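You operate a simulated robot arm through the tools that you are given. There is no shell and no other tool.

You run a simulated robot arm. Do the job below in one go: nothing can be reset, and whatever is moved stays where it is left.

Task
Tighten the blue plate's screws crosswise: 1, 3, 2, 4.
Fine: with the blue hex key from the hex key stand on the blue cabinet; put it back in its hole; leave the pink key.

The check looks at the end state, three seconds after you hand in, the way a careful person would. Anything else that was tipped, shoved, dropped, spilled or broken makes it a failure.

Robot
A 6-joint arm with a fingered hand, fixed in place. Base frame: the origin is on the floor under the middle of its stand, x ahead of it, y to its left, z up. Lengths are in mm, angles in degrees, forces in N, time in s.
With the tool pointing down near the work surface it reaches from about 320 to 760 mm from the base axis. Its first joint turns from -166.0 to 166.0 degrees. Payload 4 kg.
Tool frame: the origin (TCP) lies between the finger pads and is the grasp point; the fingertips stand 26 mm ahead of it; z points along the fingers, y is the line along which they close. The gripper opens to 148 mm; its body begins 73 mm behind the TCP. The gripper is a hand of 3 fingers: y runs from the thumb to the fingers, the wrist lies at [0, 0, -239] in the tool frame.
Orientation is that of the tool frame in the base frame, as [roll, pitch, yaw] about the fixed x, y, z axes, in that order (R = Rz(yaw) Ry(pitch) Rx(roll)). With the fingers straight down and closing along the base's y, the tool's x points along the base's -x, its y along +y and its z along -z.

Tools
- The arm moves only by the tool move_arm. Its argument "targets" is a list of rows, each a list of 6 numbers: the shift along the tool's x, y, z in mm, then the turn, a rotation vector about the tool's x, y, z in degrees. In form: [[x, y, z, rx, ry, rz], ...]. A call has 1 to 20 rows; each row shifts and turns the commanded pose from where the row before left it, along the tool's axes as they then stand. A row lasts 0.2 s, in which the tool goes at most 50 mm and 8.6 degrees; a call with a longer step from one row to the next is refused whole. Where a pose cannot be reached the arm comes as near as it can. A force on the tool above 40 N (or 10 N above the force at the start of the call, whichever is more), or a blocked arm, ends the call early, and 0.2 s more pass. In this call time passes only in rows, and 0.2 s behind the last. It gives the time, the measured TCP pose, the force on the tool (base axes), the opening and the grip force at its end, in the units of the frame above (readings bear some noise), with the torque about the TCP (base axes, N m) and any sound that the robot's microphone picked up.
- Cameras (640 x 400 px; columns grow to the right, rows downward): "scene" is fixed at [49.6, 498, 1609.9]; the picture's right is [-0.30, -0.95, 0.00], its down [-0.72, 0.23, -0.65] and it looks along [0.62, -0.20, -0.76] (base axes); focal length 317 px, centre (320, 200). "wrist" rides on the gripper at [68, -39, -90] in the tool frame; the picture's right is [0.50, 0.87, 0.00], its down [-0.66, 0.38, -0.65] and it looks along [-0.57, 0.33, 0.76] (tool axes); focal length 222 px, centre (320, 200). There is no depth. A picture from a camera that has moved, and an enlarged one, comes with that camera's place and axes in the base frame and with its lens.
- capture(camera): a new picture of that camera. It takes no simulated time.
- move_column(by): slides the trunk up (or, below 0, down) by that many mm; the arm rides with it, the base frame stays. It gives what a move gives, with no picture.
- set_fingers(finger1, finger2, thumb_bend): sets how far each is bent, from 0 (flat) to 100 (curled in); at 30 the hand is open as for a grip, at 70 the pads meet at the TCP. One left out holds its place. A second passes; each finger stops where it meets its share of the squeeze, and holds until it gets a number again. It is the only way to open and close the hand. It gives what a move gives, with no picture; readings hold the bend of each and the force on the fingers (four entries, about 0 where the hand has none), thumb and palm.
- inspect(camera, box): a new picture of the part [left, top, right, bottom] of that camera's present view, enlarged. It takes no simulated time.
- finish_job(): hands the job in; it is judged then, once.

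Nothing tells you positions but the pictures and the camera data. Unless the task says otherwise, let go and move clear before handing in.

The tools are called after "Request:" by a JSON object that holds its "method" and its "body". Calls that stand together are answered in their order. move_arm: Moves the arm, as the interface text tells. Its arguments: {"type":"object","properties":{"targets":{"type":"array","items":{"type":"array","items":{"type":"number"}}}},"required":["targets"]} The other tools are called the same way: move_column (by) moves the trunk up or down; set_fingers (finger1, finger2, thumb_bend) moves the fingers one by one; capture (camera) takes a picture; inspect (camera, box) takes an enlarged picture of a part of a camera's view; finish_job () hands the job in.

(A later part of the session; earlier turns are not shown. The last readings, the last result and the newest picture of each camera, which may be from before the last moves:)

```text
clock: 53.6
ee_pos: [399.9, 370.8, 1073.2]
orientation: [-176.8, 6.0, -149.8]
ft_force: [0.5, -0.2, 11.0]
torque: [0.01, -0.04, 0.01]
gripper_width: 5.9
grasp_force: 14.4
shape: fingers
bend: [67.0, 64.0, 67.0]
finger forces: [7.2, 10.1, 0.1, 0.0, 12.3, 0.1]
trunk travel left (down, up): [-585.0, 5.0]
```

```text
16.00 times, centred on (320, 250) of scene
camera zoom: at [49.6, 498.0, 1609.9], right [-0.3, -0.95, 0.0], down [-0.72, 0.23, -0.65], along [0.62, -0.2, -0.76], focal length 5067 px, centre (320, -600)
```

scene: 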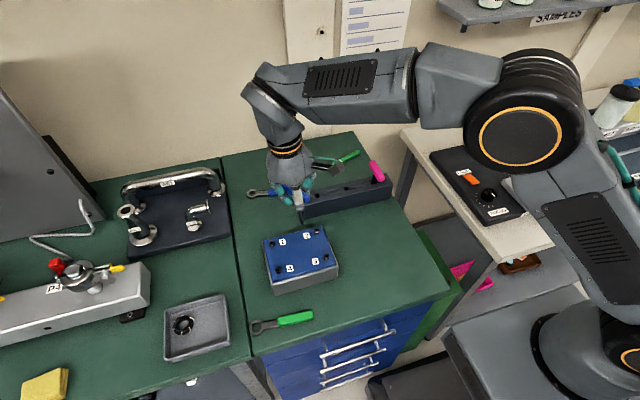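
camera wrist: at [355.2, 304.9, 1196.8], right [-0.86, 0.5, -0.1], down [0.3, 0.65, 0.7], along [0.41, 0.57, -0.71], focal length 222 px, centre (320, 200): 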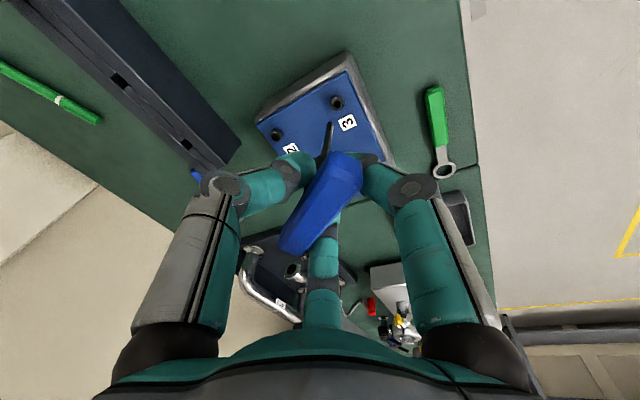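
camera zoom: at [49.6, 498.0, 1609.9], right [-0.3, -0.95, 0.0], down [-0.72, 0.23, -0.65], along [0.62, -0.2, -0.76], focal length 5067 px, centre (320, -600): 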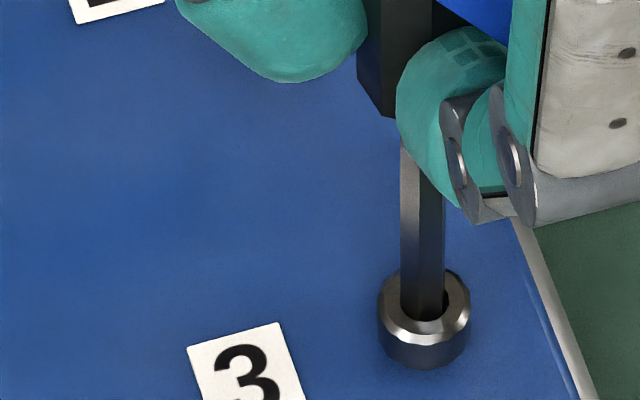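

It's seated at 11 N. I'll start tightening screw 3 clockwise about the shank axis and check verticality as I go.

Request:
{"method": "move_arm", "body": {"targets": [[0.08, 0.53, -0.04, 0.63, 0.35, 5.96], [0.08, 0.53, -0.04, 0.63, 0.35, 5.96], [0.08, 0.53, -0.04, 0.63, 0.35, 5.96], [0.08, 0.53, -0.04, 0.63, 0.35, 5.96], [0.08, 0.53, -0.04, 0.63, 0.35, 5.96]]}}

Request:
{"method": "inspect", "body": {"camera": "wrist", "box": [306, 112, 346, 136]}}

Request:
{"method": "inspect", "body": {"camera": "scene", "box": [305, 230, 335, 260]}}

```text
clock: 54.8
ee_pos: [397.0, 373.2, 1072.4]
orientation: [-176.6, 5.9, -179.9]
ft_force: [-0.8, 0.3, 9.2]
torque: [-0.01, -0.11, 0.03]
gripper_width: 5.8
grasp_force: 14.9
shape: fingers
bend: [67.0, 63.0, 67.0]
finger forces: [6.7, 10.5, 0.0, 0.0, 12.0, 0.0]
trunk travel left (down, up): [-585.0, 5.0]
```

```text
16.00 times, centred on (326, 124) of wrist
camera zoom: at [320.9, 339.4, 1156.9], right [-0.49, 0.86, -0.1], down [0.59, 0.42, 0.69], along [0.64, 0.28, -0.71], focal length 3554 px, centre (224, 1416)
```

zoom: 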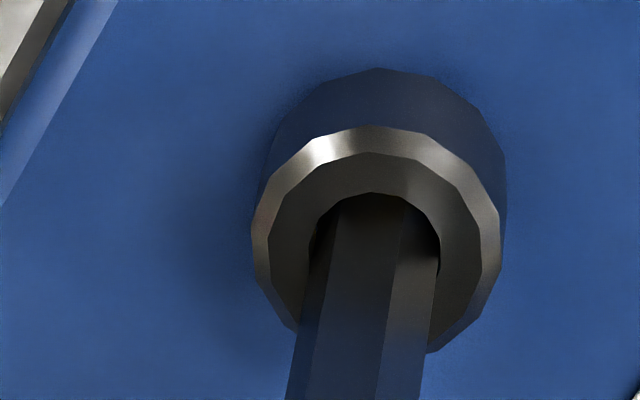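

```text
13.33 times, centred on (320, 245) of scene
camera zoom: at [49.6, 498.0, 1609.9], right [-0.3, -0.95, 0.0], down [-0.72, 0.23, -0.65], along [0.62, -0.2, -0.76], focal length 4222 px, centre (320, -400)
```

zoom: 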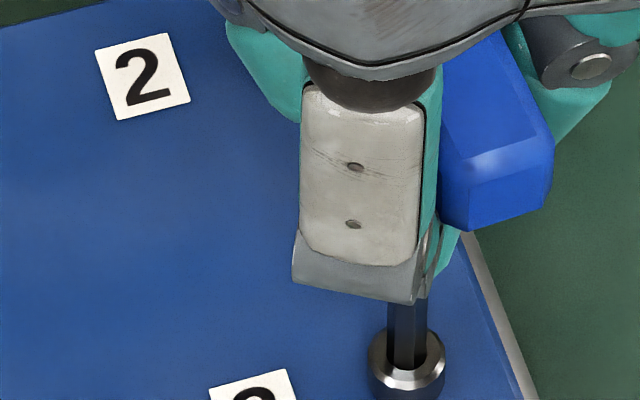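

Request:
{"method": "move_arm", "body": {"targets": [[0.08, 0.53, -0.04, 0.63, 0.35, 5.96], [0.08, 0.53, 0.06, 0.63, 0.35, 5.96], [0.08, 0.53, 0.06, 0.63, 0.35, 5.96], [0.08, 0.53, 0.06, 0.63, 0.35, 5.96], [0.08, 0.53, 0.06, 0.63, 0.35, 5.96]]}}

Request:
{"method": "inspect", "body": {"camera": "wrist", "box": [306, 112, 346, 136]}}

Request:
{"method": "inspect", "body": {"camera": "scene", "box": [305, 230, 335, 260]}}

```text
clock: 56.0
ee_pos: [397.3, 376.9, 1070.7]
orientation: [-176.6, 5.8, 150.2]
ft_force: [0.7, -1.1, 7.4]
torque: [-0.05, -0.05, 0.02]
gripper_width: 5.7
grasp_force: 14.8
shape: fingers
bend: [67.0, 64.0, 67.0]
finger forces: [6.5, 10.4, 0.1, 0.0, 11.8, 0.1]
trunk travel left (down, up): [-585.0, 5.0]
```

```text
16.00 times, centred on (326, 124) of wrist
camera zoom: at [314.6, 385.0, 1156.3], right [0.0, 0.99, -0.1], down [0.72, 0.07, 0.69], along [0.7, -0.08, -0.71], focal length 3554 px, centre (224, 1416)
```

zoom: 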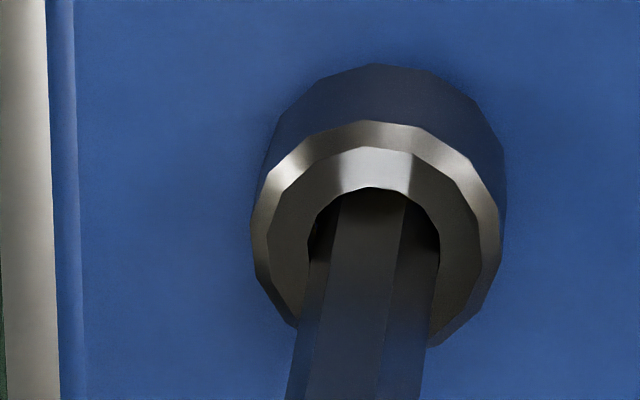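

```text
13.33 times, centred on (320, 245) of scene
camera zoom: at [49.6, 498.0, 1609.9], right [-0.3, -0.95, 0.0], down [-0.72, 0.23, -0.65], along [0.62, -0.2, -0.76], focal length 4222 px, centre (320, -400)
```

zoom: 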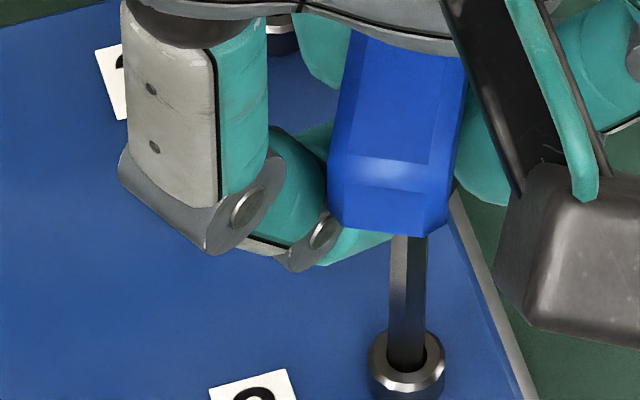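

Request:
{"method": "move_arm", "body": {"targets": [[0.08, 0.53, 0.06, 0.63, 0.35, 5.96], [0.08, 0.53, 0.06, 0.63, 0.35, 5.96], [0.08, 0.53, 0.06, 0.63, 0.35, 5.96], [0.08, 0.53, 0.06, 0.63, 0.35, 5.96], [0.08, 0.53, 0.06, 0.63, 0.35, 5.96]]}}

Request:
{"method": "inspect", "body": {"camera": "wrist", "box": [306, 112, 346, 136]}}

Request:
{"method": "inspect", "body": {"camera": "scene", "box": [305, 230, 335, 260]}}

```text
clock: 57.2
ee_pos: [398.0, 379.0, 1070.1]
orientation: [-176.6, 5.9, 120.1]
ft_force: [-0.2, 0.3, 6.0]
torque: [-0.08, -0.02, 0.01]
gripper_width: 5.6
grasp_force: 14.0
shape: fingers
bend: [67.0, 64.0, 67.0]
finger forces: [6.2, 10.3, 0.0, 0.1, 11.4, 0.0]
trunk travel left (down, up): [-585.0, 5.0]
```

```text
16.00 times, centred on (326, 124) of wrist
camera zoom: at [331.7, 427.5, 1155.6], right [0.5, 0.86, -0.1], down [0.66, -0.3, 0.69], along [0.56, -0.42, -0.71], focal length 3554 px, centre (224, 1416)
```

zoom: 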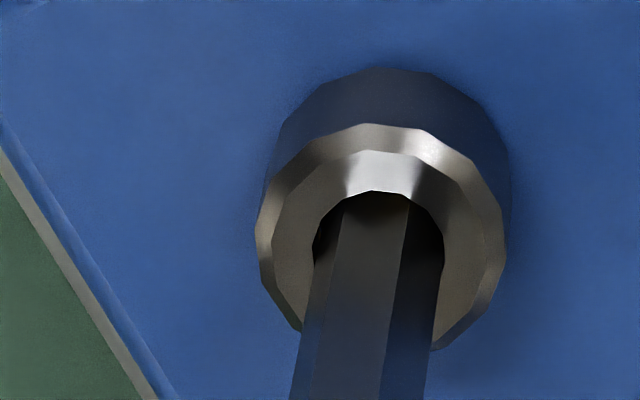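

```text
13.33 times, centred on (320, 245) of scene
camera zoom: at [49.6, 498.0, 1609.9], right [-0.3, -0.95, 0.0], down [-0.72, 0.23, -0.65], along [0.62, -0.2, -0.76], focal length 4222 px, centre (320, -400)
```

zoom: 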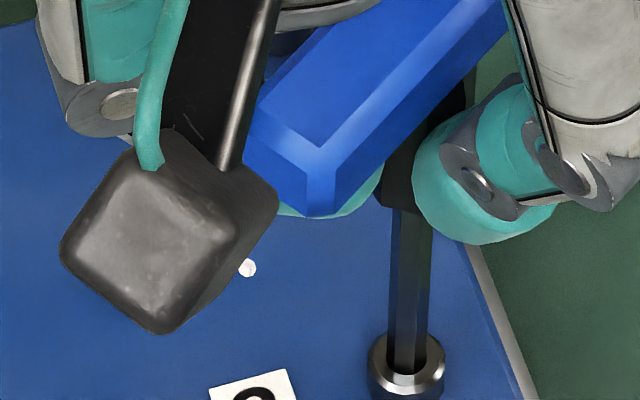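

Request:
{"method": "move_arm", "body": {"targets": [[0.08, 0.53, 0.06, 0.63, 0.35, 5.96], [0.08, 0.53, 0.06, 0.63, 0.35, 5.96], [0.08, 0.53, 0.06, 0.63, 0.35, 5.96], [0.08, 0.53, 0.06, 0.63, 0.35, 5.96], [0.08, 0.53, 0.06, 0.63, 0.35, 5.96]]}}

Request:
{"method": "inspect", "body": {"camera": "wrist", "box": [306, 112, 346, 136]}}

Request:
{"method": "inspect", "body": {"camera": "scene", "box": [305, 230, 335, 260]}}

```text
clock: 58.4
ee_pos: [401.6, 379.6, 1069.9]
orientation: [-176.5, 6.0, 90.1]
ft_force: [0.4, -0.6, 6.2]
torque: [-0.06, 0.0, 0.03]
gripper_width: 5.8
grasp_force: 14.2
shape: fingers
bend: [67.0, 64.0, 67.0]
finger forces: [6.1, 10.6, 0.0, 0.0, 11.4, 0.0]
trunk travel left (down, up): [-585.0, 5.0]
```

```text
16.00 times, centred on (326, 124) of wrist
camera zoom: at [367.9, 456.1, 1154.7], right [0.86, 0.49, -0.11], down [0.42, -0.59, 0.69], along [0.28, -0.64, -0.71], focal length 3554 px, centre (224, 1416)
```

zoom: 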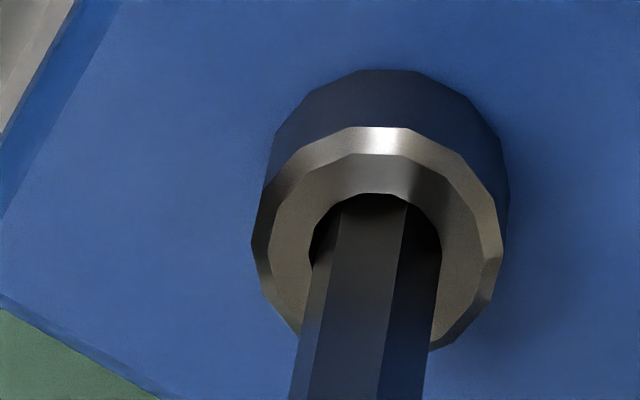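

```text
13.33 times, centred on (320, 245) of scene
camera zoom: at [49.6, 498.0, 1609.9], right [-0.3, -0.95, 0.0], down [-0.72, 0.23, -0.65], along [0.62, -0.2, -0.76], focal length 4222 px, centre (320, -400)
```

zoom: 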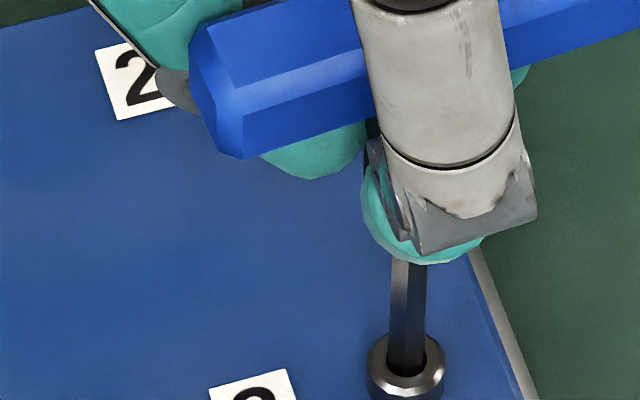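

Request:
{"method": "move_arm", "body": {"targets": [[0.08, 0.53, 0.06, 0.63, 0.35, 5.96], [0.08, 0.53, 0.06, 0.63, 0.35, 5.96], [0.08, 0.53, 0.06, 0.63, 0.35, 5.96], [0.08, 0.53, 0.06, 0.63, 0.35, 5.96], [0.08, 0.53, 0.06, 0.63, 0.35, 5.96]]}}

Request:
{"method": "inspect", "body": {"camera": "wrist", "box": [270, 100, 370, 260]}}

Request:
{"method": "inspect", "body": {"camera": "scene", "box": [305, 230, 335, 260]}}

```text
clock: 59.6
ee_pos: [403.1, 377.6, 1069.0]
orientation: [-176.6, 6.1, 60.1]
ft_force: [-0.5, 0.5, 5.1]
torque: [0.01, 0.06, 0.11]
gripper_width: 5.6
grasp_force: 14.2
shape: fingers
bend: [67.0, 64.0, 67.0]
finger forces: [5.8, 10.8, 0.0, 0.0, 11.2, 0.0]
trunk travel left (down, up): [-585.0, 5.0]
```

```text
2.50 times, centred on (320, 180) of wrist
camera zoom: at [413.2, 462.0, 1154.2], right [0.99, 0.0, -0.11], down [0.07, -0.72, 0.7], along [-0.08, -0.7, -0.71], focal length 555 px, centre (320, 250)
```

zoom: 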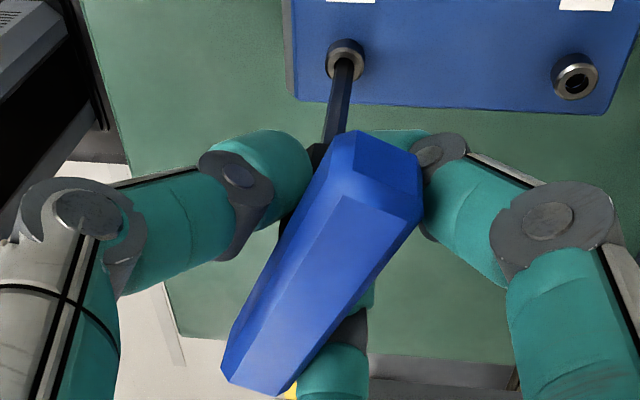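

```text
13.33 times, centred on (320, 245) of scene
camera zoom: at [49.6, 498.0, 1609.9], right [-0.3, -0.95, 0.0], down [-0.72, 0.23, -0.65], along [0.62, -0.2, -0.76], focal length 4222 px, centre (320, -400)
```

zoom: 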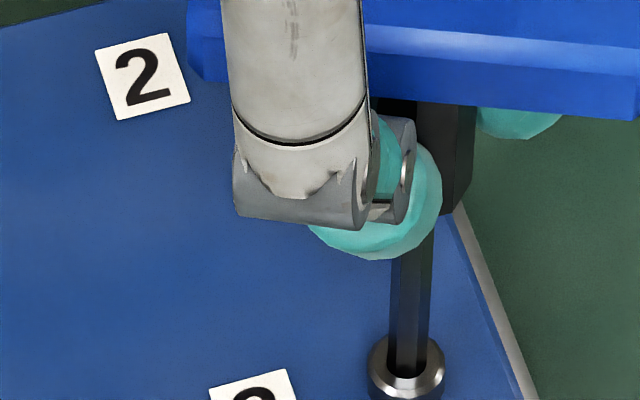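

Torque is building (0.11 N·m at 150°), the same as screw 1. I'll continue carefully to a firm stop.

Request:
{"method": "move_arm", "body": {"targets": [[0.08, 0.53, 0.1, 0.63, 0.35, 5.96], [0.08, 0.53, 0.1, 0.63, 0.35, 5.96]]}}

Request:
{"method": "inspect", "body": {"camera": "wrist", "box": [270, 100, 370, 260]}}

Request:
{"method": "inspect", "body": {"camera": "scene", "box": [305, 230, 335, 260]}}

```text
clock: 60.2
ee_pos: [404.2, 378.3, 1069.8]
orientation: [-176.5, 6.1, 48.0]
ft_force: [-0.2, 0.9, 5.1]
torque: [-0.03, 0.11, 0.14]
gripper_width: 5.2
grasp_force: 14.9
shape: fingers
bend: [67.0, 64.0, 67.0]
finger forces: [5.9, 11.7, 0.0, 0.0, 11.5, 0.1]
trunk travel left (down, up): [-585.0, 5.0]
```

```text
2.50 times, centred on (320, 180) of wrist
camera zoom: at [431.1, 458.2, 1154.1], right [0.97, -0.21, -0.11], down [-0.08, -0.71, 0.7], along [-0.22, -0.67, -0.71], focal length 555 px, centre (320, 250)
```

zoom: 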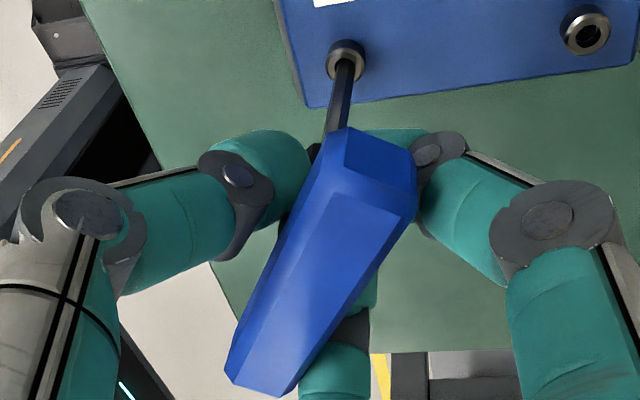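

```text
13.33 times, centred on (320, 245) of scene
camera zoom: at [49.6, 498.0, 1609.9], right [-0.3, -0.95, 0.0], down [-0.72, 0.23, -0.65], along [0.62, -0.2, -0.76], focal length 4222 px, centre (320, -400)
```

zoom: 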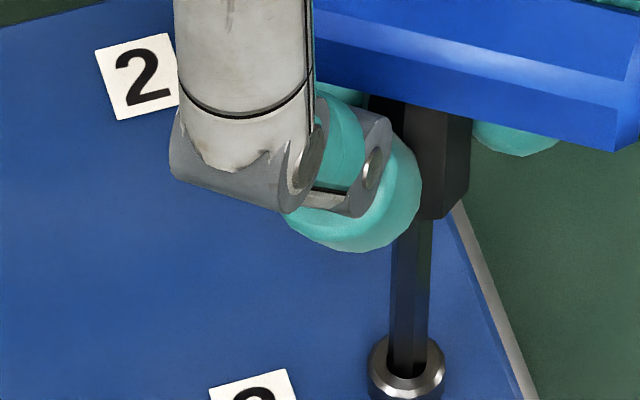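

Request:
{"method": "move_arm", "body": {"targets": [[0.08, 0.53, 0.1, 0.63, 0.35, 5.96], [0.08, 0.53, 0.1, 0.63, 0.35, 5.96]]}}

Request:
{"method": "inspect", "body": {"camera": "wrist", "box": [270, 100, 370, 260]}}

Request:
{"method": "inspect", "body": {"camera": "scene", "box": [305, 230, 335, 260]}}

```text
clock: 60.8
ee_pos: [404.5, 377.5, 1070.3]
orientation: [-176.5, 6.0, 36.1]
ft_force: [-0.5, 0.6, 7.6]
torque: [0.0, 0.12, 0.2]
gripper_width: 5.1
grasp_force: 15.2
shape: fingers
bend: [67.0, 64.0, 67.0]
finger forces: [6.1, 12.3, 0.0, 0.0, 12.0, 0.0]
trunk travel left (down, up): [-585.0, 5.0]
```

```text
2.50 times, centred on (320, 180) of wrist
camera zoom: at [447.9, 450.5, 1153.9], right [0.91, -0.41, -0.1], down [-0.23, -0.68, 0.7], along [-0.36, -0.61, -0.71], focal length 555 px, centre (320, 250)
```

zoom: 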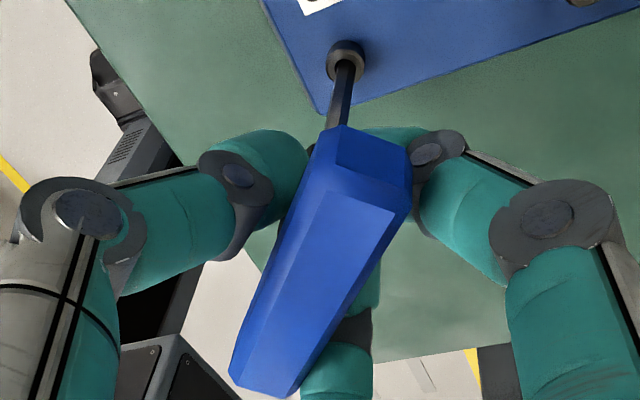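

```text
13.33 times, centred on (320, 245) of scene
camera zoom: at [49.6, 498.0, 1609.9], right [-0.3, -0.95, 0.0], down [-0.72, 0.23, -0.65], along [0.62, -0.2, -0.76], focal length 4222 px, centre (320, -400)
```

zoom: 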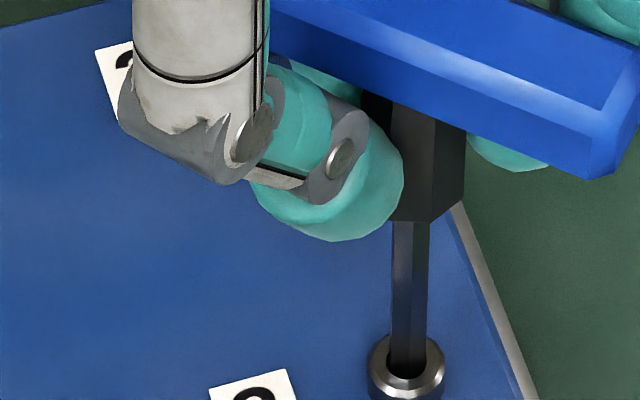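

Request:
{"method": "move_arm", "body": {"targets": [[0.08, 0.53, 0.1, 0.63, 0.35, 5.96], [0.08, 0.53, 0.1, 0.63, 0.35, 5.96]]}}

Request:
{"method": "inspect", "body": {"camera": "wrist", "box": [270, 100, 370, 260]}}

Request:
{"method": "inspect", "body": {"camera": "scene", "box": [305, 230, 335, 260]}}

```text
clock: 61.4
ee_pos: [405.0, 376.7, 1069.0]
orientation: [-176.6, 6.1, 24.1]
ft_force: [-1.4, 0.0, 9.3]
torque: [0.04, 0.15, 0.18]
gripper_width: 5.0
grasp_force: 16.0
shape: fingers
bend: [67.0, 64.0, 67.0]
finger forces: [6.5, 11.6, 0.0, 0.1, 13.2, 0.0]
trunk travel left (down, up): [-585.0, 5.0]
```

```text
2.50 times, centred on (320, 180) of wrist
camera zoom: at [462.7, 438.8, 1153.5], right [0.8, -0.59, -0.1], down [-0.36, -0.62, 0.7], along [-0.47, -0.52, -0.71], focal length 555 px, centre (320, 250)
```

zoom: 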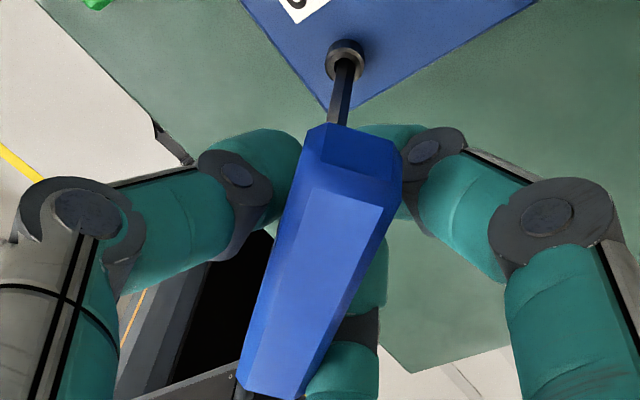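

```text
13.33 times, centred on (320, 245) of scene
camera zoom: at [49.6, 498.0, 1609.9], right [-0.3, -0.95, 0.0], down [-0.72, 0.23, -0.65], along [0.62, -0.2, -0.76], focal length 4222 px, centre (320, -400)
```

zoom: 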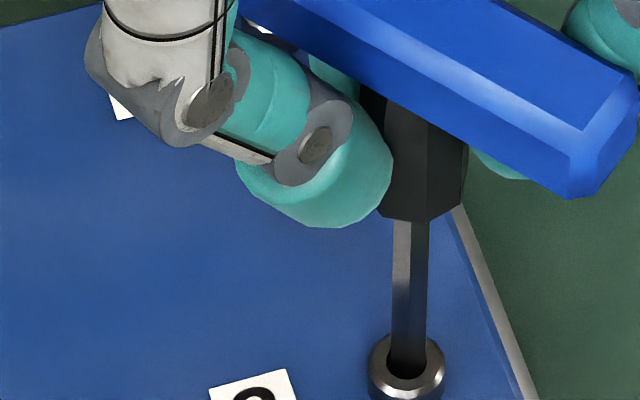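

Screw 3 has reached its stop, with a peak of about 0.2 N·m and the grip starting to slip. I'll turn back to unload before lifting.

Request:
{"method": "move_arm", "body": {"targets": [[-0.13, -0.51, 0.0, -0.63, -0.35, -5.96], [-0.13, -0.51, 0.0, -0.63, -0.35, -5.96], [-0.13, -0.51, 0.0, -0.63, -0.35, -5.96], [-0.13, -0.51, 0.0, -0.63, -0.35, -5.96]]}}

Request:
{"method": "inspect", "body": {"camera": "wrist", "box": [270, 100, 370, 260]}}

Request:
{"method": "inspect", "body": {"camera": "scene", "box": [305, 230, 335, 260]}}

```text
clock: 62.4
ee_pos: [404.4, 378.1, 1068.4]
orientation: [-176.5, 6.1, 48.2]
ft_force: [0.0, -0.1, 10.6]
torque: [-0.03, 0.06, 0.11]
gripper_width: 4.8
grasp_force: 14.4
shape: fingers
bend: [67.0, 64.0, 67.0]
finger forces: [6.4, 10.4, 0.1, 0.1, 12.1, 0.0]
trunk travel left (down, up): [-585.0, 5.0]
```

```text
2.50 times, centred on (320, 180) of wrist
camera zoom: at [431.3, 458.6, 1153.3], right [0.97, -0.21, -0.11], down [-0.08, -0.71, 0.7], along [-0.22, -0.67, -0.71], focal length 555 px, centre (320, 250)
```

zoom: 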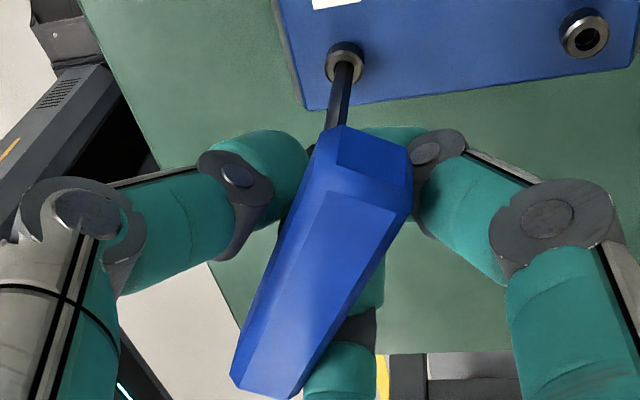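

```text
13.33 times, centred on (320, 245) of scene
camera zoom: at [49.6, 498.0, 1609.9], right [-0.3, -0.95, 0.0], down [-0.72, 0.23, -0.65], along [0.62, -0.2, -0.76], focal length 4222 px, centre (320, -400)
```

zoom: 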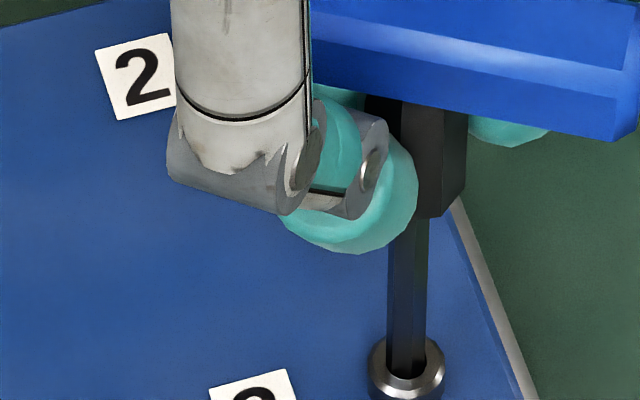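

Request:
{"method": "move_arm", "body": {"targets": [[-0.13, -0.51, -0.2, -0.63, -0.35, -5.96], [-0.13, -0.51, -0.2, -0.63, -0.35, -5.96]]}}

Request:
{"method": "inspect", "body": {"camera": "scene", "box": [305, 230, 335, 260]}}

```text
clock: 63.0
ee_pos: [403.4, 380.3, 1069.9]
orientation: [-176.6, 6.1, 60.3]
ft_force: [-0.5, 0.2, 5.6]
torque: [0.01, 0.02, 0.07]
gripper_width: 5.1
grasp_force: 14.0
shape: fingers
bend: [67.0, 64.0, 67.0]
finger forces: [5.9, 9.4, 0.0, 0.0, 11.6, 0.1]
trunk travel left (down, up): [-585.0, 5.0]
```

```text
13.33 times, centred on (320, 245) of scene
camera zoom: at [49.6, 498.0, 1609.9], right [-0.3, -0.95, 0.0], down [-0.72, 0.23, -0.65], along [0.62, -0.2, -0.76], focal length 4222 px, centre (320, -400)
```

zoom: 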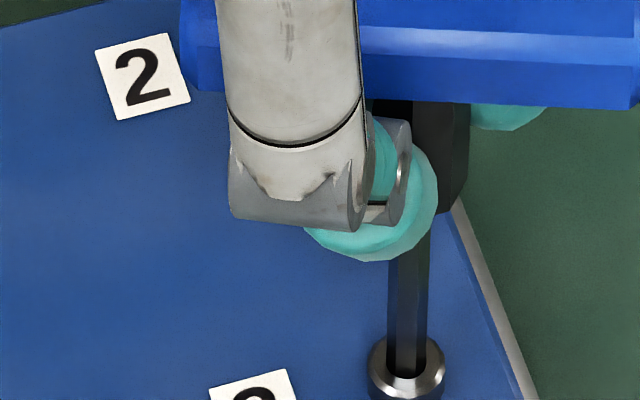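

Request:
{"method": "move_arm", "body": {"targets": [[-0.13, -0.51, -0.2, -0.63, -0.35, -5.96], [-0.07, -0.26, -0.2, -0.32, -0.18, -2.98]]}}

Request:
{"method": "move_arm", "body": {"targets": [[-0.2, -0.12, -1.5, 0, 0, 0]]}}

```text
clock: 63.6
ee_pos: [402.0, 379.7, 1069.5]
orientation: [-176.6, 6.1, 69.4]
ft_force: [0.9, 0.1, 5.7]
torque: [0.01, 0.04, 0.03]
gripper_width: 5.1
grasp_force: 13.1
shape: fingers
bend: [67.0, 64.0, 67.0]
finger forces: [5.4, 9.2, 0.0, 0.0, 11.2, 0.0]
trunk travel left (down, up): [-585.0, 5.0]
```

```text
clock: 64.0
ee_pos: [403.8, 379.5, 1070.4]
orientation: [-176.5, 6.2, 69.3]
ft_force: [-0.5, 0.4, -0.7]
torque: [-0.01, 0.01, 0.06]
gripper_width: 5.1
grasp_force: 12.4
shape: fingers
bend: [67.0, 64.0, 67.0]
finger forces: [5.0, 8.7, 0.1, 0.0, 10.5, 0.0]
trunk travel left (down, up): [-585.0, 5.0]
```

Request:
{"method": "move_arm", "body": {"targets": [[-0.3, -0.17, -3, 0, 0, 0], [-0.3, -0.17, -3, 0, 0, 0]]}}

Request:
{"method": "inspect", "body": {"camera": "scene", "box": [305, 230, 335, 260]}}

```text
clock: 64.6
ee_pos: [402.7, 380.9, 1076.5]
orientation: [-176.5, 6.0, 69.2]
ft_force: [0.5, 0.4, -0.5]
torque: [-0.02, -0.01, -0.02]
gripper_width: 5.6
grasp_force: 11.3
shape: fingers
bend: [67.0, 64.0, 67.0]
finger forces: [4.4, 8.5, 0.0, 0.0, 10.4, 0.1]
trunk travel left (down, up): [-585.0, 5.0]
```

```text
13.33 times, centred on (320, 245) of scene
camera zoom: at [49.6, 498.0, 1609.9], right [-0.3, -0.95, 0.0], down [-0.72, 0.23, -0.65], along [0.62, -0.2, -0.76], focal length 4222 px, centre (320, -400)
```

zoom: 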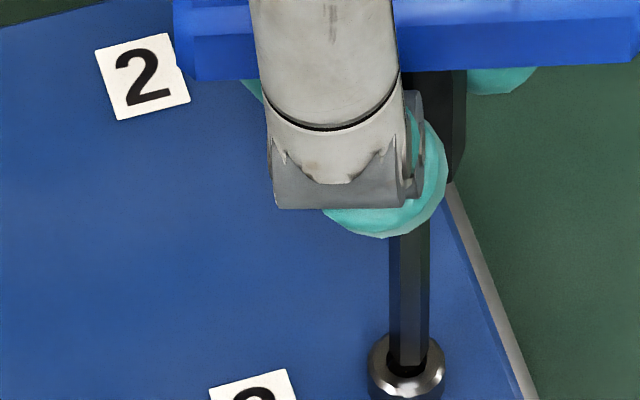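

The key is free. I'll lift clear and check screw 3 compared with an untouched one.

Request:
{"method": "move_arm", "body": {"targets": [[-1.6, -0.9, -15, 0, 0, 0], [-1.6, -0.9, -15, 0, 0, 0]]}}

Request:
{"method": "capture", "body": {"camera": "wrist"}}

Request:
{"method": "inspect", "body": {"camera": "scene", "box": [310, 244, 330, 264]}}

Request:
{"method": "inspect", "body": {"camera": "scene", "box": [268, 258, 288, 278]}}

```text
clock: 65.2
ee_pos: [401.4, 380.7, 1107.2]
orientation: [-176.5, 6.0, 69.2]
ft_force: [-0.3, 0.2, -0.3]
torque: [-0.02, -0.02, -0.01]
gripper_width: 5.7
grasp_force: 11.7
shape: fingers
bend: [67.0, 64.0, 67.0]
finger forces: [4.6, 8.5, 0.1, 0.0, 10.5, 0.0]
trunk travel left (down, up): [-585.0, 5.0]
```

```text
taken
camera wrist: at [399.1, 464.4, 1191.3], right [0.98, 0.15, -0.11], down [0.18, -0.7, 0.7], along [0.03, -0.7, -0.71], focal length 222 px, centre (320, 200)
```

wrist: 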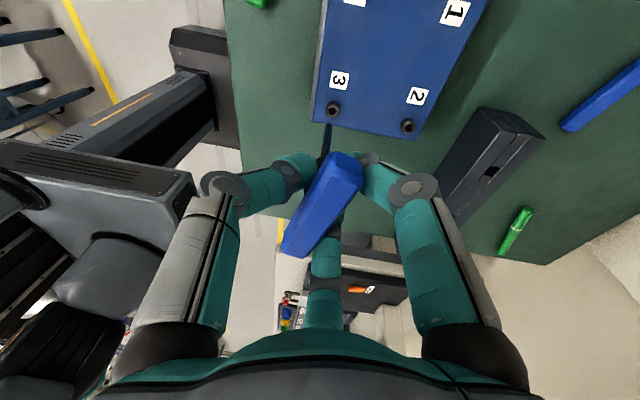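

```text
16.00 times, centred on (320, 254) of scene
camera zoom: at [49.6, 498.0, 1609.9], right [-0.3, -0.95, 0.0], down [-0.72, 0.23, -0.65], along [0.62, -0.2, -0.76], focal length 5067 px, centre (320, -664)
```

zoom: 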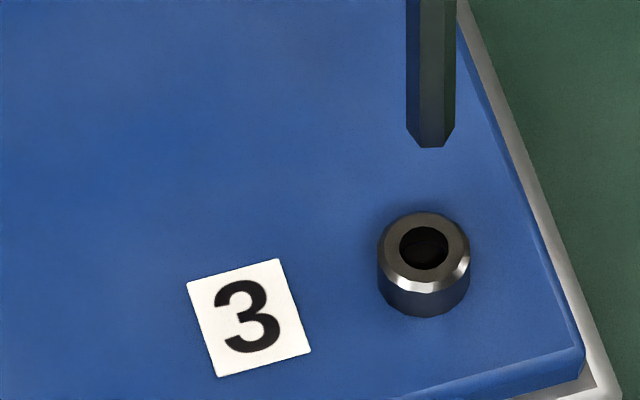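

```text
16.00 times, centred on (278, 268) of scene
camera zoom: at [49.6, 498.0, 1609.9], right [-0.3, -0.95, 0.0], down [-0.72, 0.23, -0.65], along [0.62, -0.2, -0.76], focal length 5067 px, centre (992, -888)
```

zoom: 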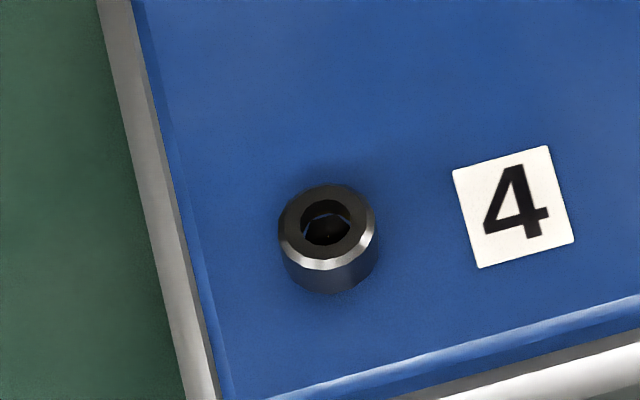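

Screws 1 and 3 have both sunk by the same amount (about 3.6 mm), so both are fully home. I'll rotate the hand back in the air for screw 2.

Request:
{"method": "move_arm", "body": {"targets": [[0, 0, -1, -0.89, -0.49, -8.44], [0, 0, -1, -0.89, -0.49, -8.44], [0, 0, 0, -0.89, -0.49, -8.44], [0, 0, 0, -0.89, -0.49, -8.44], [0, 0, 0, -0.89, -0.49, -8.44], [0, 0, 0, -0.89, -0.49, -8.44], [0, 0, 0, -0.89, -0.49, -8.44], [0, 0, 0, -0.89, -0.49, -8.44], [0, 0, 0, -0.89, -0.49, -8.44], [0, 0, 0, -0.89, -0.49, -8.44], [0, 0, 0, -0.89, -0.49, -8.44], [0, 0, 0, -0.89, -0.49, -8.44], [0, 0, 0, -0.89, -0.49, -8.44], [0, 0, 0, -0.89, -0.49, -8.44], [0, 0, 0, -0.89, -0.49, -8.44], [0, 0, 0, -0.89, -0.49, -8.44]]}}

Request:
{"method": "capture", "body": {"camera": "wrist"}}

Request:
{"method": "inspect", "body": {"camera": "wrist", "box": [270, 100, 370, 260]}}

Request:
{"method": "inspect", "body": {"camera": "scene", "box": [300, 220, 340, 260]}}

```text
clock: 68.6
ee_pos: [403.5, 380.1, 1108.8]
orientation: [-176.6, 5.8, -154.7]
ft_force: [-0.1, -0.1, -0.2]
torque: [0.0, -0.02, -0.01]
gripper_width: 5.2
grasp_force: 11.9
shape: fingers
bend: [67.0, 64.0, 67.0]
finger forces: [4.6, 8.7, 0.1, 0.0, 10.4, 0.1]
trunk travel left (down, up): [-585.0, 5.0]
```

```text
taken
camera wrist: at [348.6, 316.6, 1194.4], right [-0.81, 0.57, -0.1], down [0.35, 0.63, 0.69], along [0.46, 0.53, -0.71], focal length 222 px, centre (320, 200)
```

wrist: 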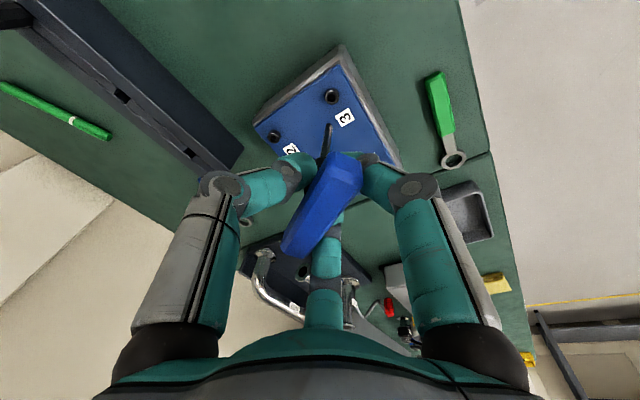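

```text
2.50 times, centred on (320, 180) of wrist
camera zoom: at [348.6, 316.6, 1194.4], right [-0.81, 0.57, -0.1], down [0.35, 0.63, 0.69], along [0.46, 0.53, -0.71], focal length 555 px, centre (320, 250)
```

zoom: 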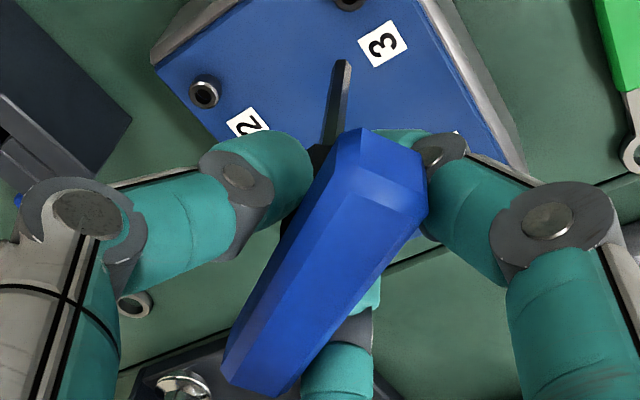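

```text
10.00 times, centred on (320, 240) of scene
camera zoom: at [49.6, 498.0, 1609.9], right [-0.3, -0.95, 0.0], down [-0.72, 0.23, -0.65], along [0.62, -0.2, -0.76], focal length 3167 px, centre (320, -200)
```

zoom: 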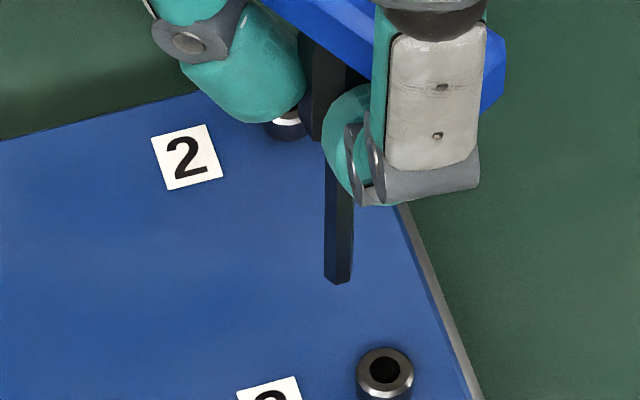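

The grip is intact and the shank near vertical. I'll move over screw 2.

Request:
{"method": "move_arm", "body": {"targets": [[-28.6, -18.3, 9.0, 0, 0, 0], [-28.6, -18.3, 9.0, 0, 0, 0]]}}

Request:
{"method": "capture", "body": {"camera": "wrist"}}

Request:
{"method": "inspect", "body": {"camera": "scene", "box": [308, 214, 334, 240]}}

Request:
{"method": "inspect", "body": {"camera": "wrist", "box": [310, 100, 342, 132]}}

```text
clock: 69.2
ee_pos: [473.2, 371.4, 1099.7]
orientation: [-176.9, 5.8, -154.8]
ft_force: [-0.5, -0.2, -0.4]
torque: [0.04, 0.02, 0.02]
gripper_width: 5.5
grasp_force: 11.8
shape: fingers
bend: [67.0, 64.0, 67.0]
finger forces: [4.6, 8.7, 0.1, 0.0, 10.4, 0.0]
trunk travel left (down, up): [-585.0, 5.0]
```

```text
taken
camera wrist: at [417.5, 308.1, 1184.6], right [-0.81, 0.57, -0.1], down [0.35, 0.63, 0.69], along [0.46, 0.53, -0.71], focal length 222 px, centre (320, 200)
```

wrist: 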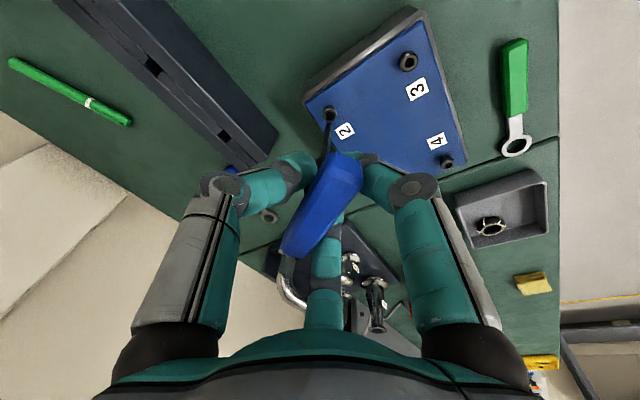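

```text
15.38 times, centred on (321, 227) of scene
camera zoom: at [49.6, 498.0, 1609.9], right [-0.3, -0.95, 0.0], down [-0.72, 0.23, -0.65], along [0.62, -0.2, -0.76], focal length 4872 px, centre (305, -215)
```

zoom: 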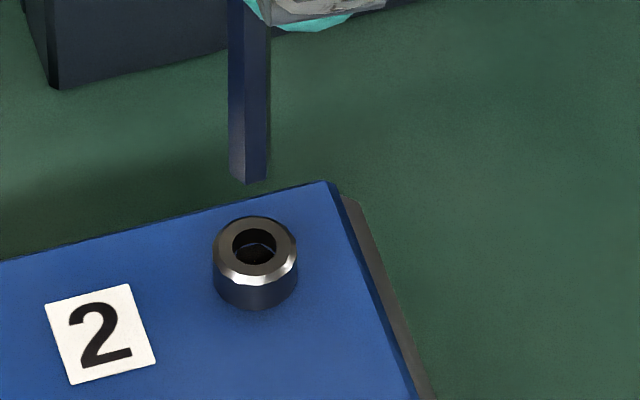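

```text
12.50 times, centred on (326, 116) of wrist
camera zoom: at [417.5, 308.1, 1184.6], right [-0.81, 0.57, -0.1], down [0.35, 0.63, 0.69], along [0.46, 0.53, -0.71], focal length 2776 px, centre (245, 1250)
```

zoom: 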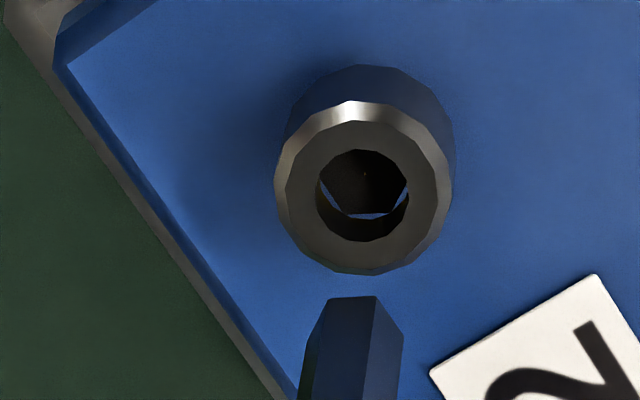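

Request:
{"method": "move_arm", "body": {"targets": [[0.4, 0, 6.5, 0, 0, 0], [0.4, 0, 6.5, 0, 0, 0]]}}

Request:
{"method": "inspect", "body": {"camera": "wrist", "box": [316, 110, 336, 130]}}

Request:
{"method": "inspect", "body": {"camera": "scene", "box": [311, 220, 331, 240]}}

```text
clock: 69.8
ee_pos: [473.7, 370.7, 1086.6]
orientation: [-176.8, 5.8, -154.8]
ft_force: [-0.7, 0.0, -0.3]
torque: [0.01, 0.01, 0.0]
gripper_width: 5.5
grasp_force: 11.8
shape: fingers
bend: [67.0, 64.0, 67.0]
finger forces: [4.6, 8.7, 0.0, 0.0, 10.4, 0.1]
trunk travel left (down, up): [-585.0, 5.0]
```

```text
16.00 times, centred on (326, 120) of wrist
camera zoom: at [418.7, 307.4, 1171.1], right [-0.81, 0.57, -0.1], down [0.36, 0.63, 0.69], along [0.46, 0.53, -0.71], focal length 3554 px, centre (224, 1480)
```

zoom: 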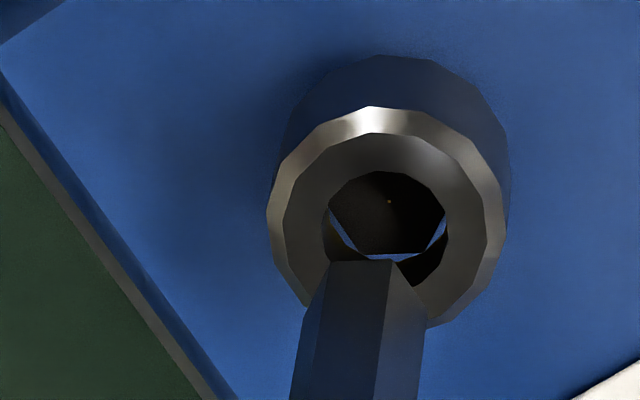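

```text
16.00 times, centred on (321, 230) of scene
camera zoom: at [49.6, 498.0, 1609.9], right [-0.3, -0.95, 0.0], down [-0.72, 0.23, -0.65], along [0.62, -0.2, -0.76], focal length 5067 px, centre (304, -280)
```

zoom: 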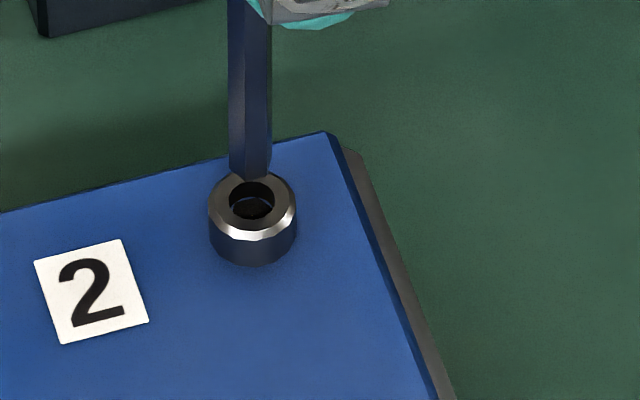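

Request:
{"method": "move_arm", "body": {"targets": [[0.5, 0.42, 3.2, 0, 0, 0], [0.5, 0.42, 3.2, 0, 0, 0]]}}

Request:
{"method": "inspect", "body": {"camera": "wrist", "box": [316, 110, 336, 130]}}

Request:
{"method": "inspect", "body": {"camera": "scene", "box": [311, 220, 331, 240]}}

```text
clock: 70.4
ee_pos: [472.0, 370.5, 1079.4]
orientation: [-176.7, 5.8, -154.8]
ft_force: [-0.1, -0.8, 0.7]
torque: [0.0, 0.0, 0.01]
gripper_width: 5.5
grasp_force: 11.8
shape: fingers
bend: [67.0, 64.0, 67.0]
finger forces: [4.6, 8.8, 0.0, 0.0, 10.5, 0.1]
trunk travel left (down, up): [-585.0, 5.0]
```

```text
16.00 times, centred on (326, 120) of wrist
camera zoom: at [417.6, 307.7, 1164.9], right [-0.81, 0.57, -0.1], down [0.36, 0.63, 0.69], along [0.46, 0.53, -0.71], focal length 3554 px, centre (224, 1480)
```

zoom: 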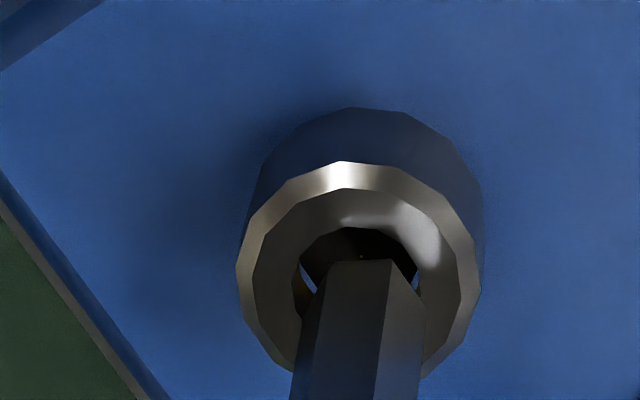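

```text
16.00 times, centred on (321, 230) of scene
camera zoom: at [49.6, 498.0, 1609.9], right [-0.3, -0.95, 0.0], down [-0.72, 0.23, -0.65], along [0.62, -0.2, -0.76], focal length 5067 px, centre (304, -280)
```

zoom: 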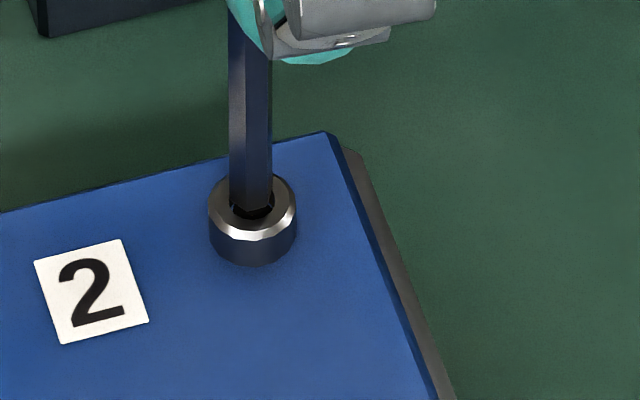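

Request:
{"method": "move_arm", "body": {"targets": [[-0.27, -0.03, 2.0, 0, 0, 0]]}}

Request:
{"method": "inspect", "body": {"camera": "wrist", "box": [316, 110, 336, 130]}}

Request:
{"method": "inspect", "body": {"camera": "scene", "box": [311, 220, 331, 240]}}

```text
clock: 70.8
ee_pos: [472.3, 371.2, 1078.0]
orientation: [-176.7, 5.7, -154.8]
ft_force: [0.0, 0.3, -0.1]
torque: [0.0, 0.01, 0.0]
gripper_width: 5.4
grasp_force: 12.5
shape: fingers
bend: [67.0, 64.0, 67.0]
finger forces: [4.6, 8.8, 0.1, 0.1, 10.4, 0.0]
trunk travel left (down, up): [-585.0, 5.0]
```

```text
16.00 times, centred on (326, 120) of wrist
camera zoom: at [418.0, 307.7, 1163.1], right [-0.81, 0.57, -0.1], down [0.36, 0.63, 0.69], along [0.46, 0.53, -0.71], focal length 3554 px, centre (224, 1480)
```

zoom: 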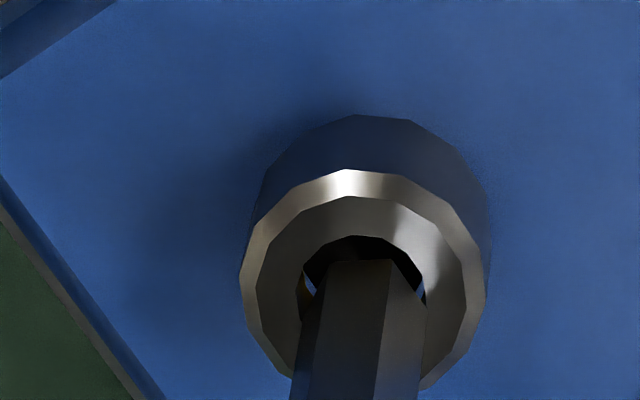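

```text
16.00 times, centred on (321, 230) of scene
camera zoom: at [49.6, 498.0, 1609.9], right [-0.3, -0.95, 0.0], down [-0.72, 0.23, -0.65], along [0.62, -0.2, -0.76], focal length 5067 px, centre (304, -280)
```

zoom: 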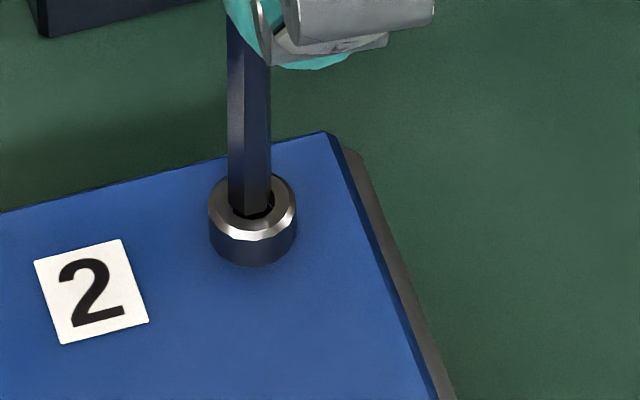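

Well aligned. I'll lower into screw 2's socket.

Request:
{"method": "move_arm", "body": {"targets": [[0.1, 0.05, 1.5, 0, 0, 0], [0.15, 0.08, 1.5, 0, 0, 0]]}}

Request:
{"method": "move_arm", "body": {"targets": [[0.1, 0.05, 1.0, 0, 0, 0], [0.1, 0.05, 1.0, 0, 0, 0]]}}

Request:
{"method": "inspect", "body": {"camera": "wrist", "box": [316, 110, 336, 130]}}

Request:
{"method": "inspect", "body": {"camera": "scene", "box": [311, 216, 331, 240]}}

```text
clock: 71.4
ee_pos: [472.2, 370.5, 1076.2]
orientation: [-176.7, 5.8, -154.7]
ft_force: [-0.8, -0.7, -1.4]
torque: [-0.01, 0.0, -0.02]
gripper_width: 5.6
grasp_force: 11.7
shape: fingers
bend: [67.0, 64.0, 67.0]
finger forces: [4.6, 8.5, 0.0, 0.0, 10.3, 0.0]
trunk travel left (down, up): [-585.0, 5.0]
```

```text
clock: 72.0
ee_pos: [473.1, 371.3, 1072.9]
orientation: [-176.8, 6.0, -154.7]
ft_force: [-1.5, 0.3, 1.9]
torque: [-0.03, 0.02, 0.01]
gripper_width: 5.2
grasp_force: 12.4
shape: fingers
bend: [67.0, 64.0, 67.0]
finger forces: [4.9, 8.7, 0.0, 0.0, 10.6, 0.0]
trunk travel left (down, up): [-585.0, 5.0]
```

```text
16.00 times, centred on (326, 120) of wrist
camera zoom: at [418.7, 307.7, 1158.3], right [-0.81, 0.57, -0.1], down [0.36, 0.62, 0.7], along [0.46, 0.53, -0.71], focal length 3554 px, centre (224, 1480)
```

zoom: 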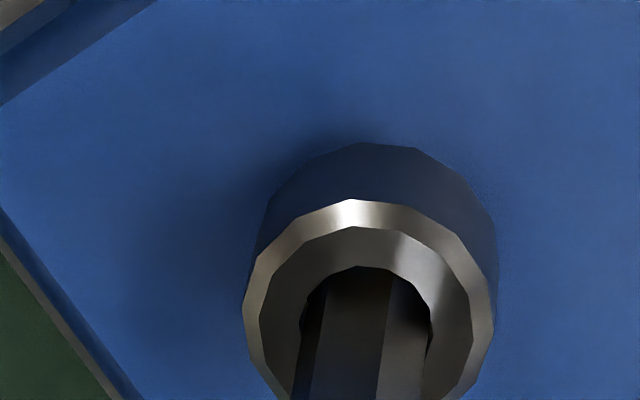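

```text
16.00 times, centred on (321, 228) of scene
camera zoom: at [49.6, 498.0, 1609.9], right [-0.3, -0.95, 0.0], down [-0.72, 0.23, -0.65], along [0.62, -0.2, -0.76], focal length 5067 px, centre (304, -248)
```

zoom: 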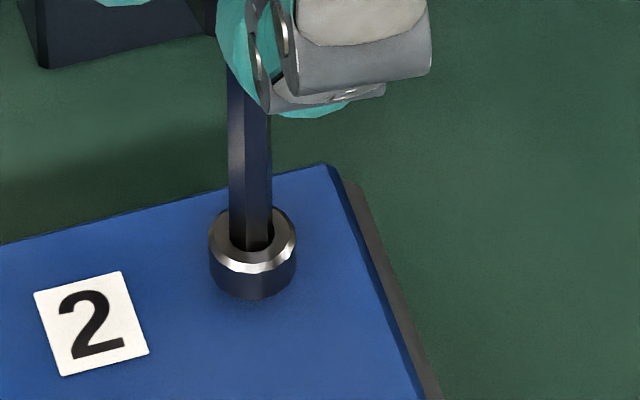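

Request:
{"method": "move_arm", "body": {"targets": [[0.1, 0.05, 1.0, 0, 0, 0]]}}

```text
clock: 72.4
ee_pos: [473.0, 370.5, 1073.4]
orientation: [-176.8, 5.9, -154.8]
ft_force: [0.0, 1.7, 6.5]
torque: [0.04, -0.03, 0.0]
gripper_width: 5.2
grasp_force: 13.0
shape: fingers
bend: [67.0, 64.0, 67.0]
finger forces: [5.4, 9.6, 0.0, 0.0, 11.3, 0.0]
trunk travel left (down, up): [-585.0, 5.0]
```

It's seated at 6.5 N. I'll turn screw 2 clockwise, the first 60°.

Request:
{"method": "move_arm", "body": {"targets": [[0.07, 0.57, 0.0, 0.62, 0.34, 5.96], [0.07, 0.57, 0.0, 0.62, 0.34, 5.96], [0.07, 0.57, 0.0, 0.62, 0.34, 5.96], [0.07, 0.57, 0.05, 0.62, 0.34, 5.96], [0.07, 0.57, 0.05, 0.62, 0.34, 5.96], [0.07, 0.57, 0.05, 0.62, 0.34, 5.96], [0.07, 0.57, 0.05, 0.62, 0.34, 5.96], [0.07, 0.57, 0.05, 0.62, 0.34, 5.96], [0.07, 0.57, 0.05, 0.62, 0.34, 5.96], [0.07, 0.57, 0.05, 0.62, 0.34, 5.96]]}}

Request:
{"method": "inspect", "body": {"camera": "wrist", "box": [306, 112, 346, 136]}}

Request:
{"method": "inspect", "body": {"camera": "scene", "box": [306, 210, 336, 240]}}

```text
clock: 74.6
ee_pos: [470.8, 376.4, 1070.2]
orientation: [-176.7, 5.9, 145.0]
ft_force: [0.1, -0.2, 9.3]
torque: [0.0, -0.08, 0.02]
gripper_width: 5.0
grasp_force: 13.7
shape: fingers
bend: [71.0, 64.0, 67.0]
finger forces: [5.5, 10.1, 0.0, 0.0, 11.5, 0.1]
trunk travel left (down, up): [-585.0, 5.0]
```

```text
16.00 times, centred on (326, 124) of wrist
camera zoom: at [390.0, 392.7, 1155.5], right [0.09, 0.99, -0.1], down [0.72, 0.0, 0.69], along [0.69, -0.14, -0.71], focal length 3554 px, centre (224, 1416)
```

zoom: 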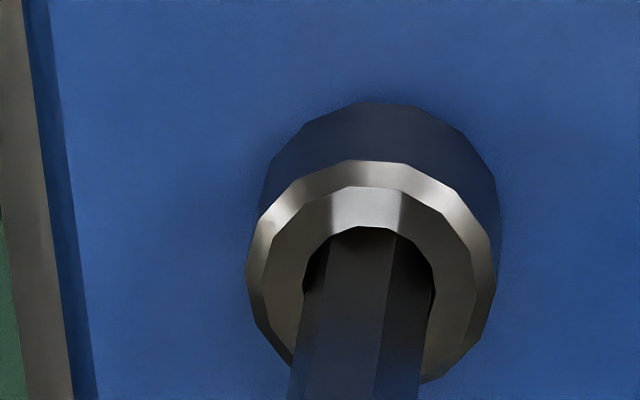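

```text
13.33 times, centred on (321, 225) of scene
camera zoom: at [49.6, 498.0, 1609.9], right [-0.3, -0.95, 0.0], down [-0.72, 0.23, -0.65], along [0.62, -0.2, -0.76], focal length 4222 px, centre (307, -133)
```

zoom: 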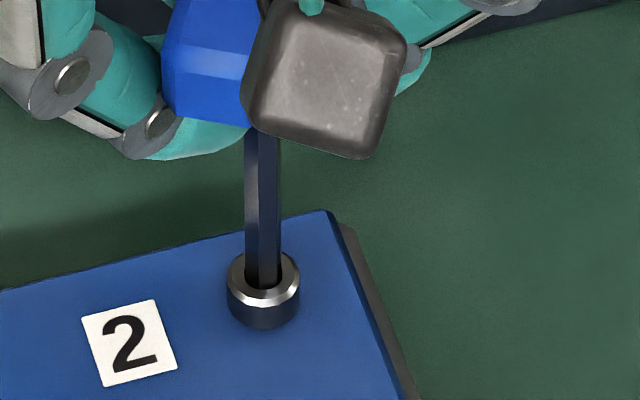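

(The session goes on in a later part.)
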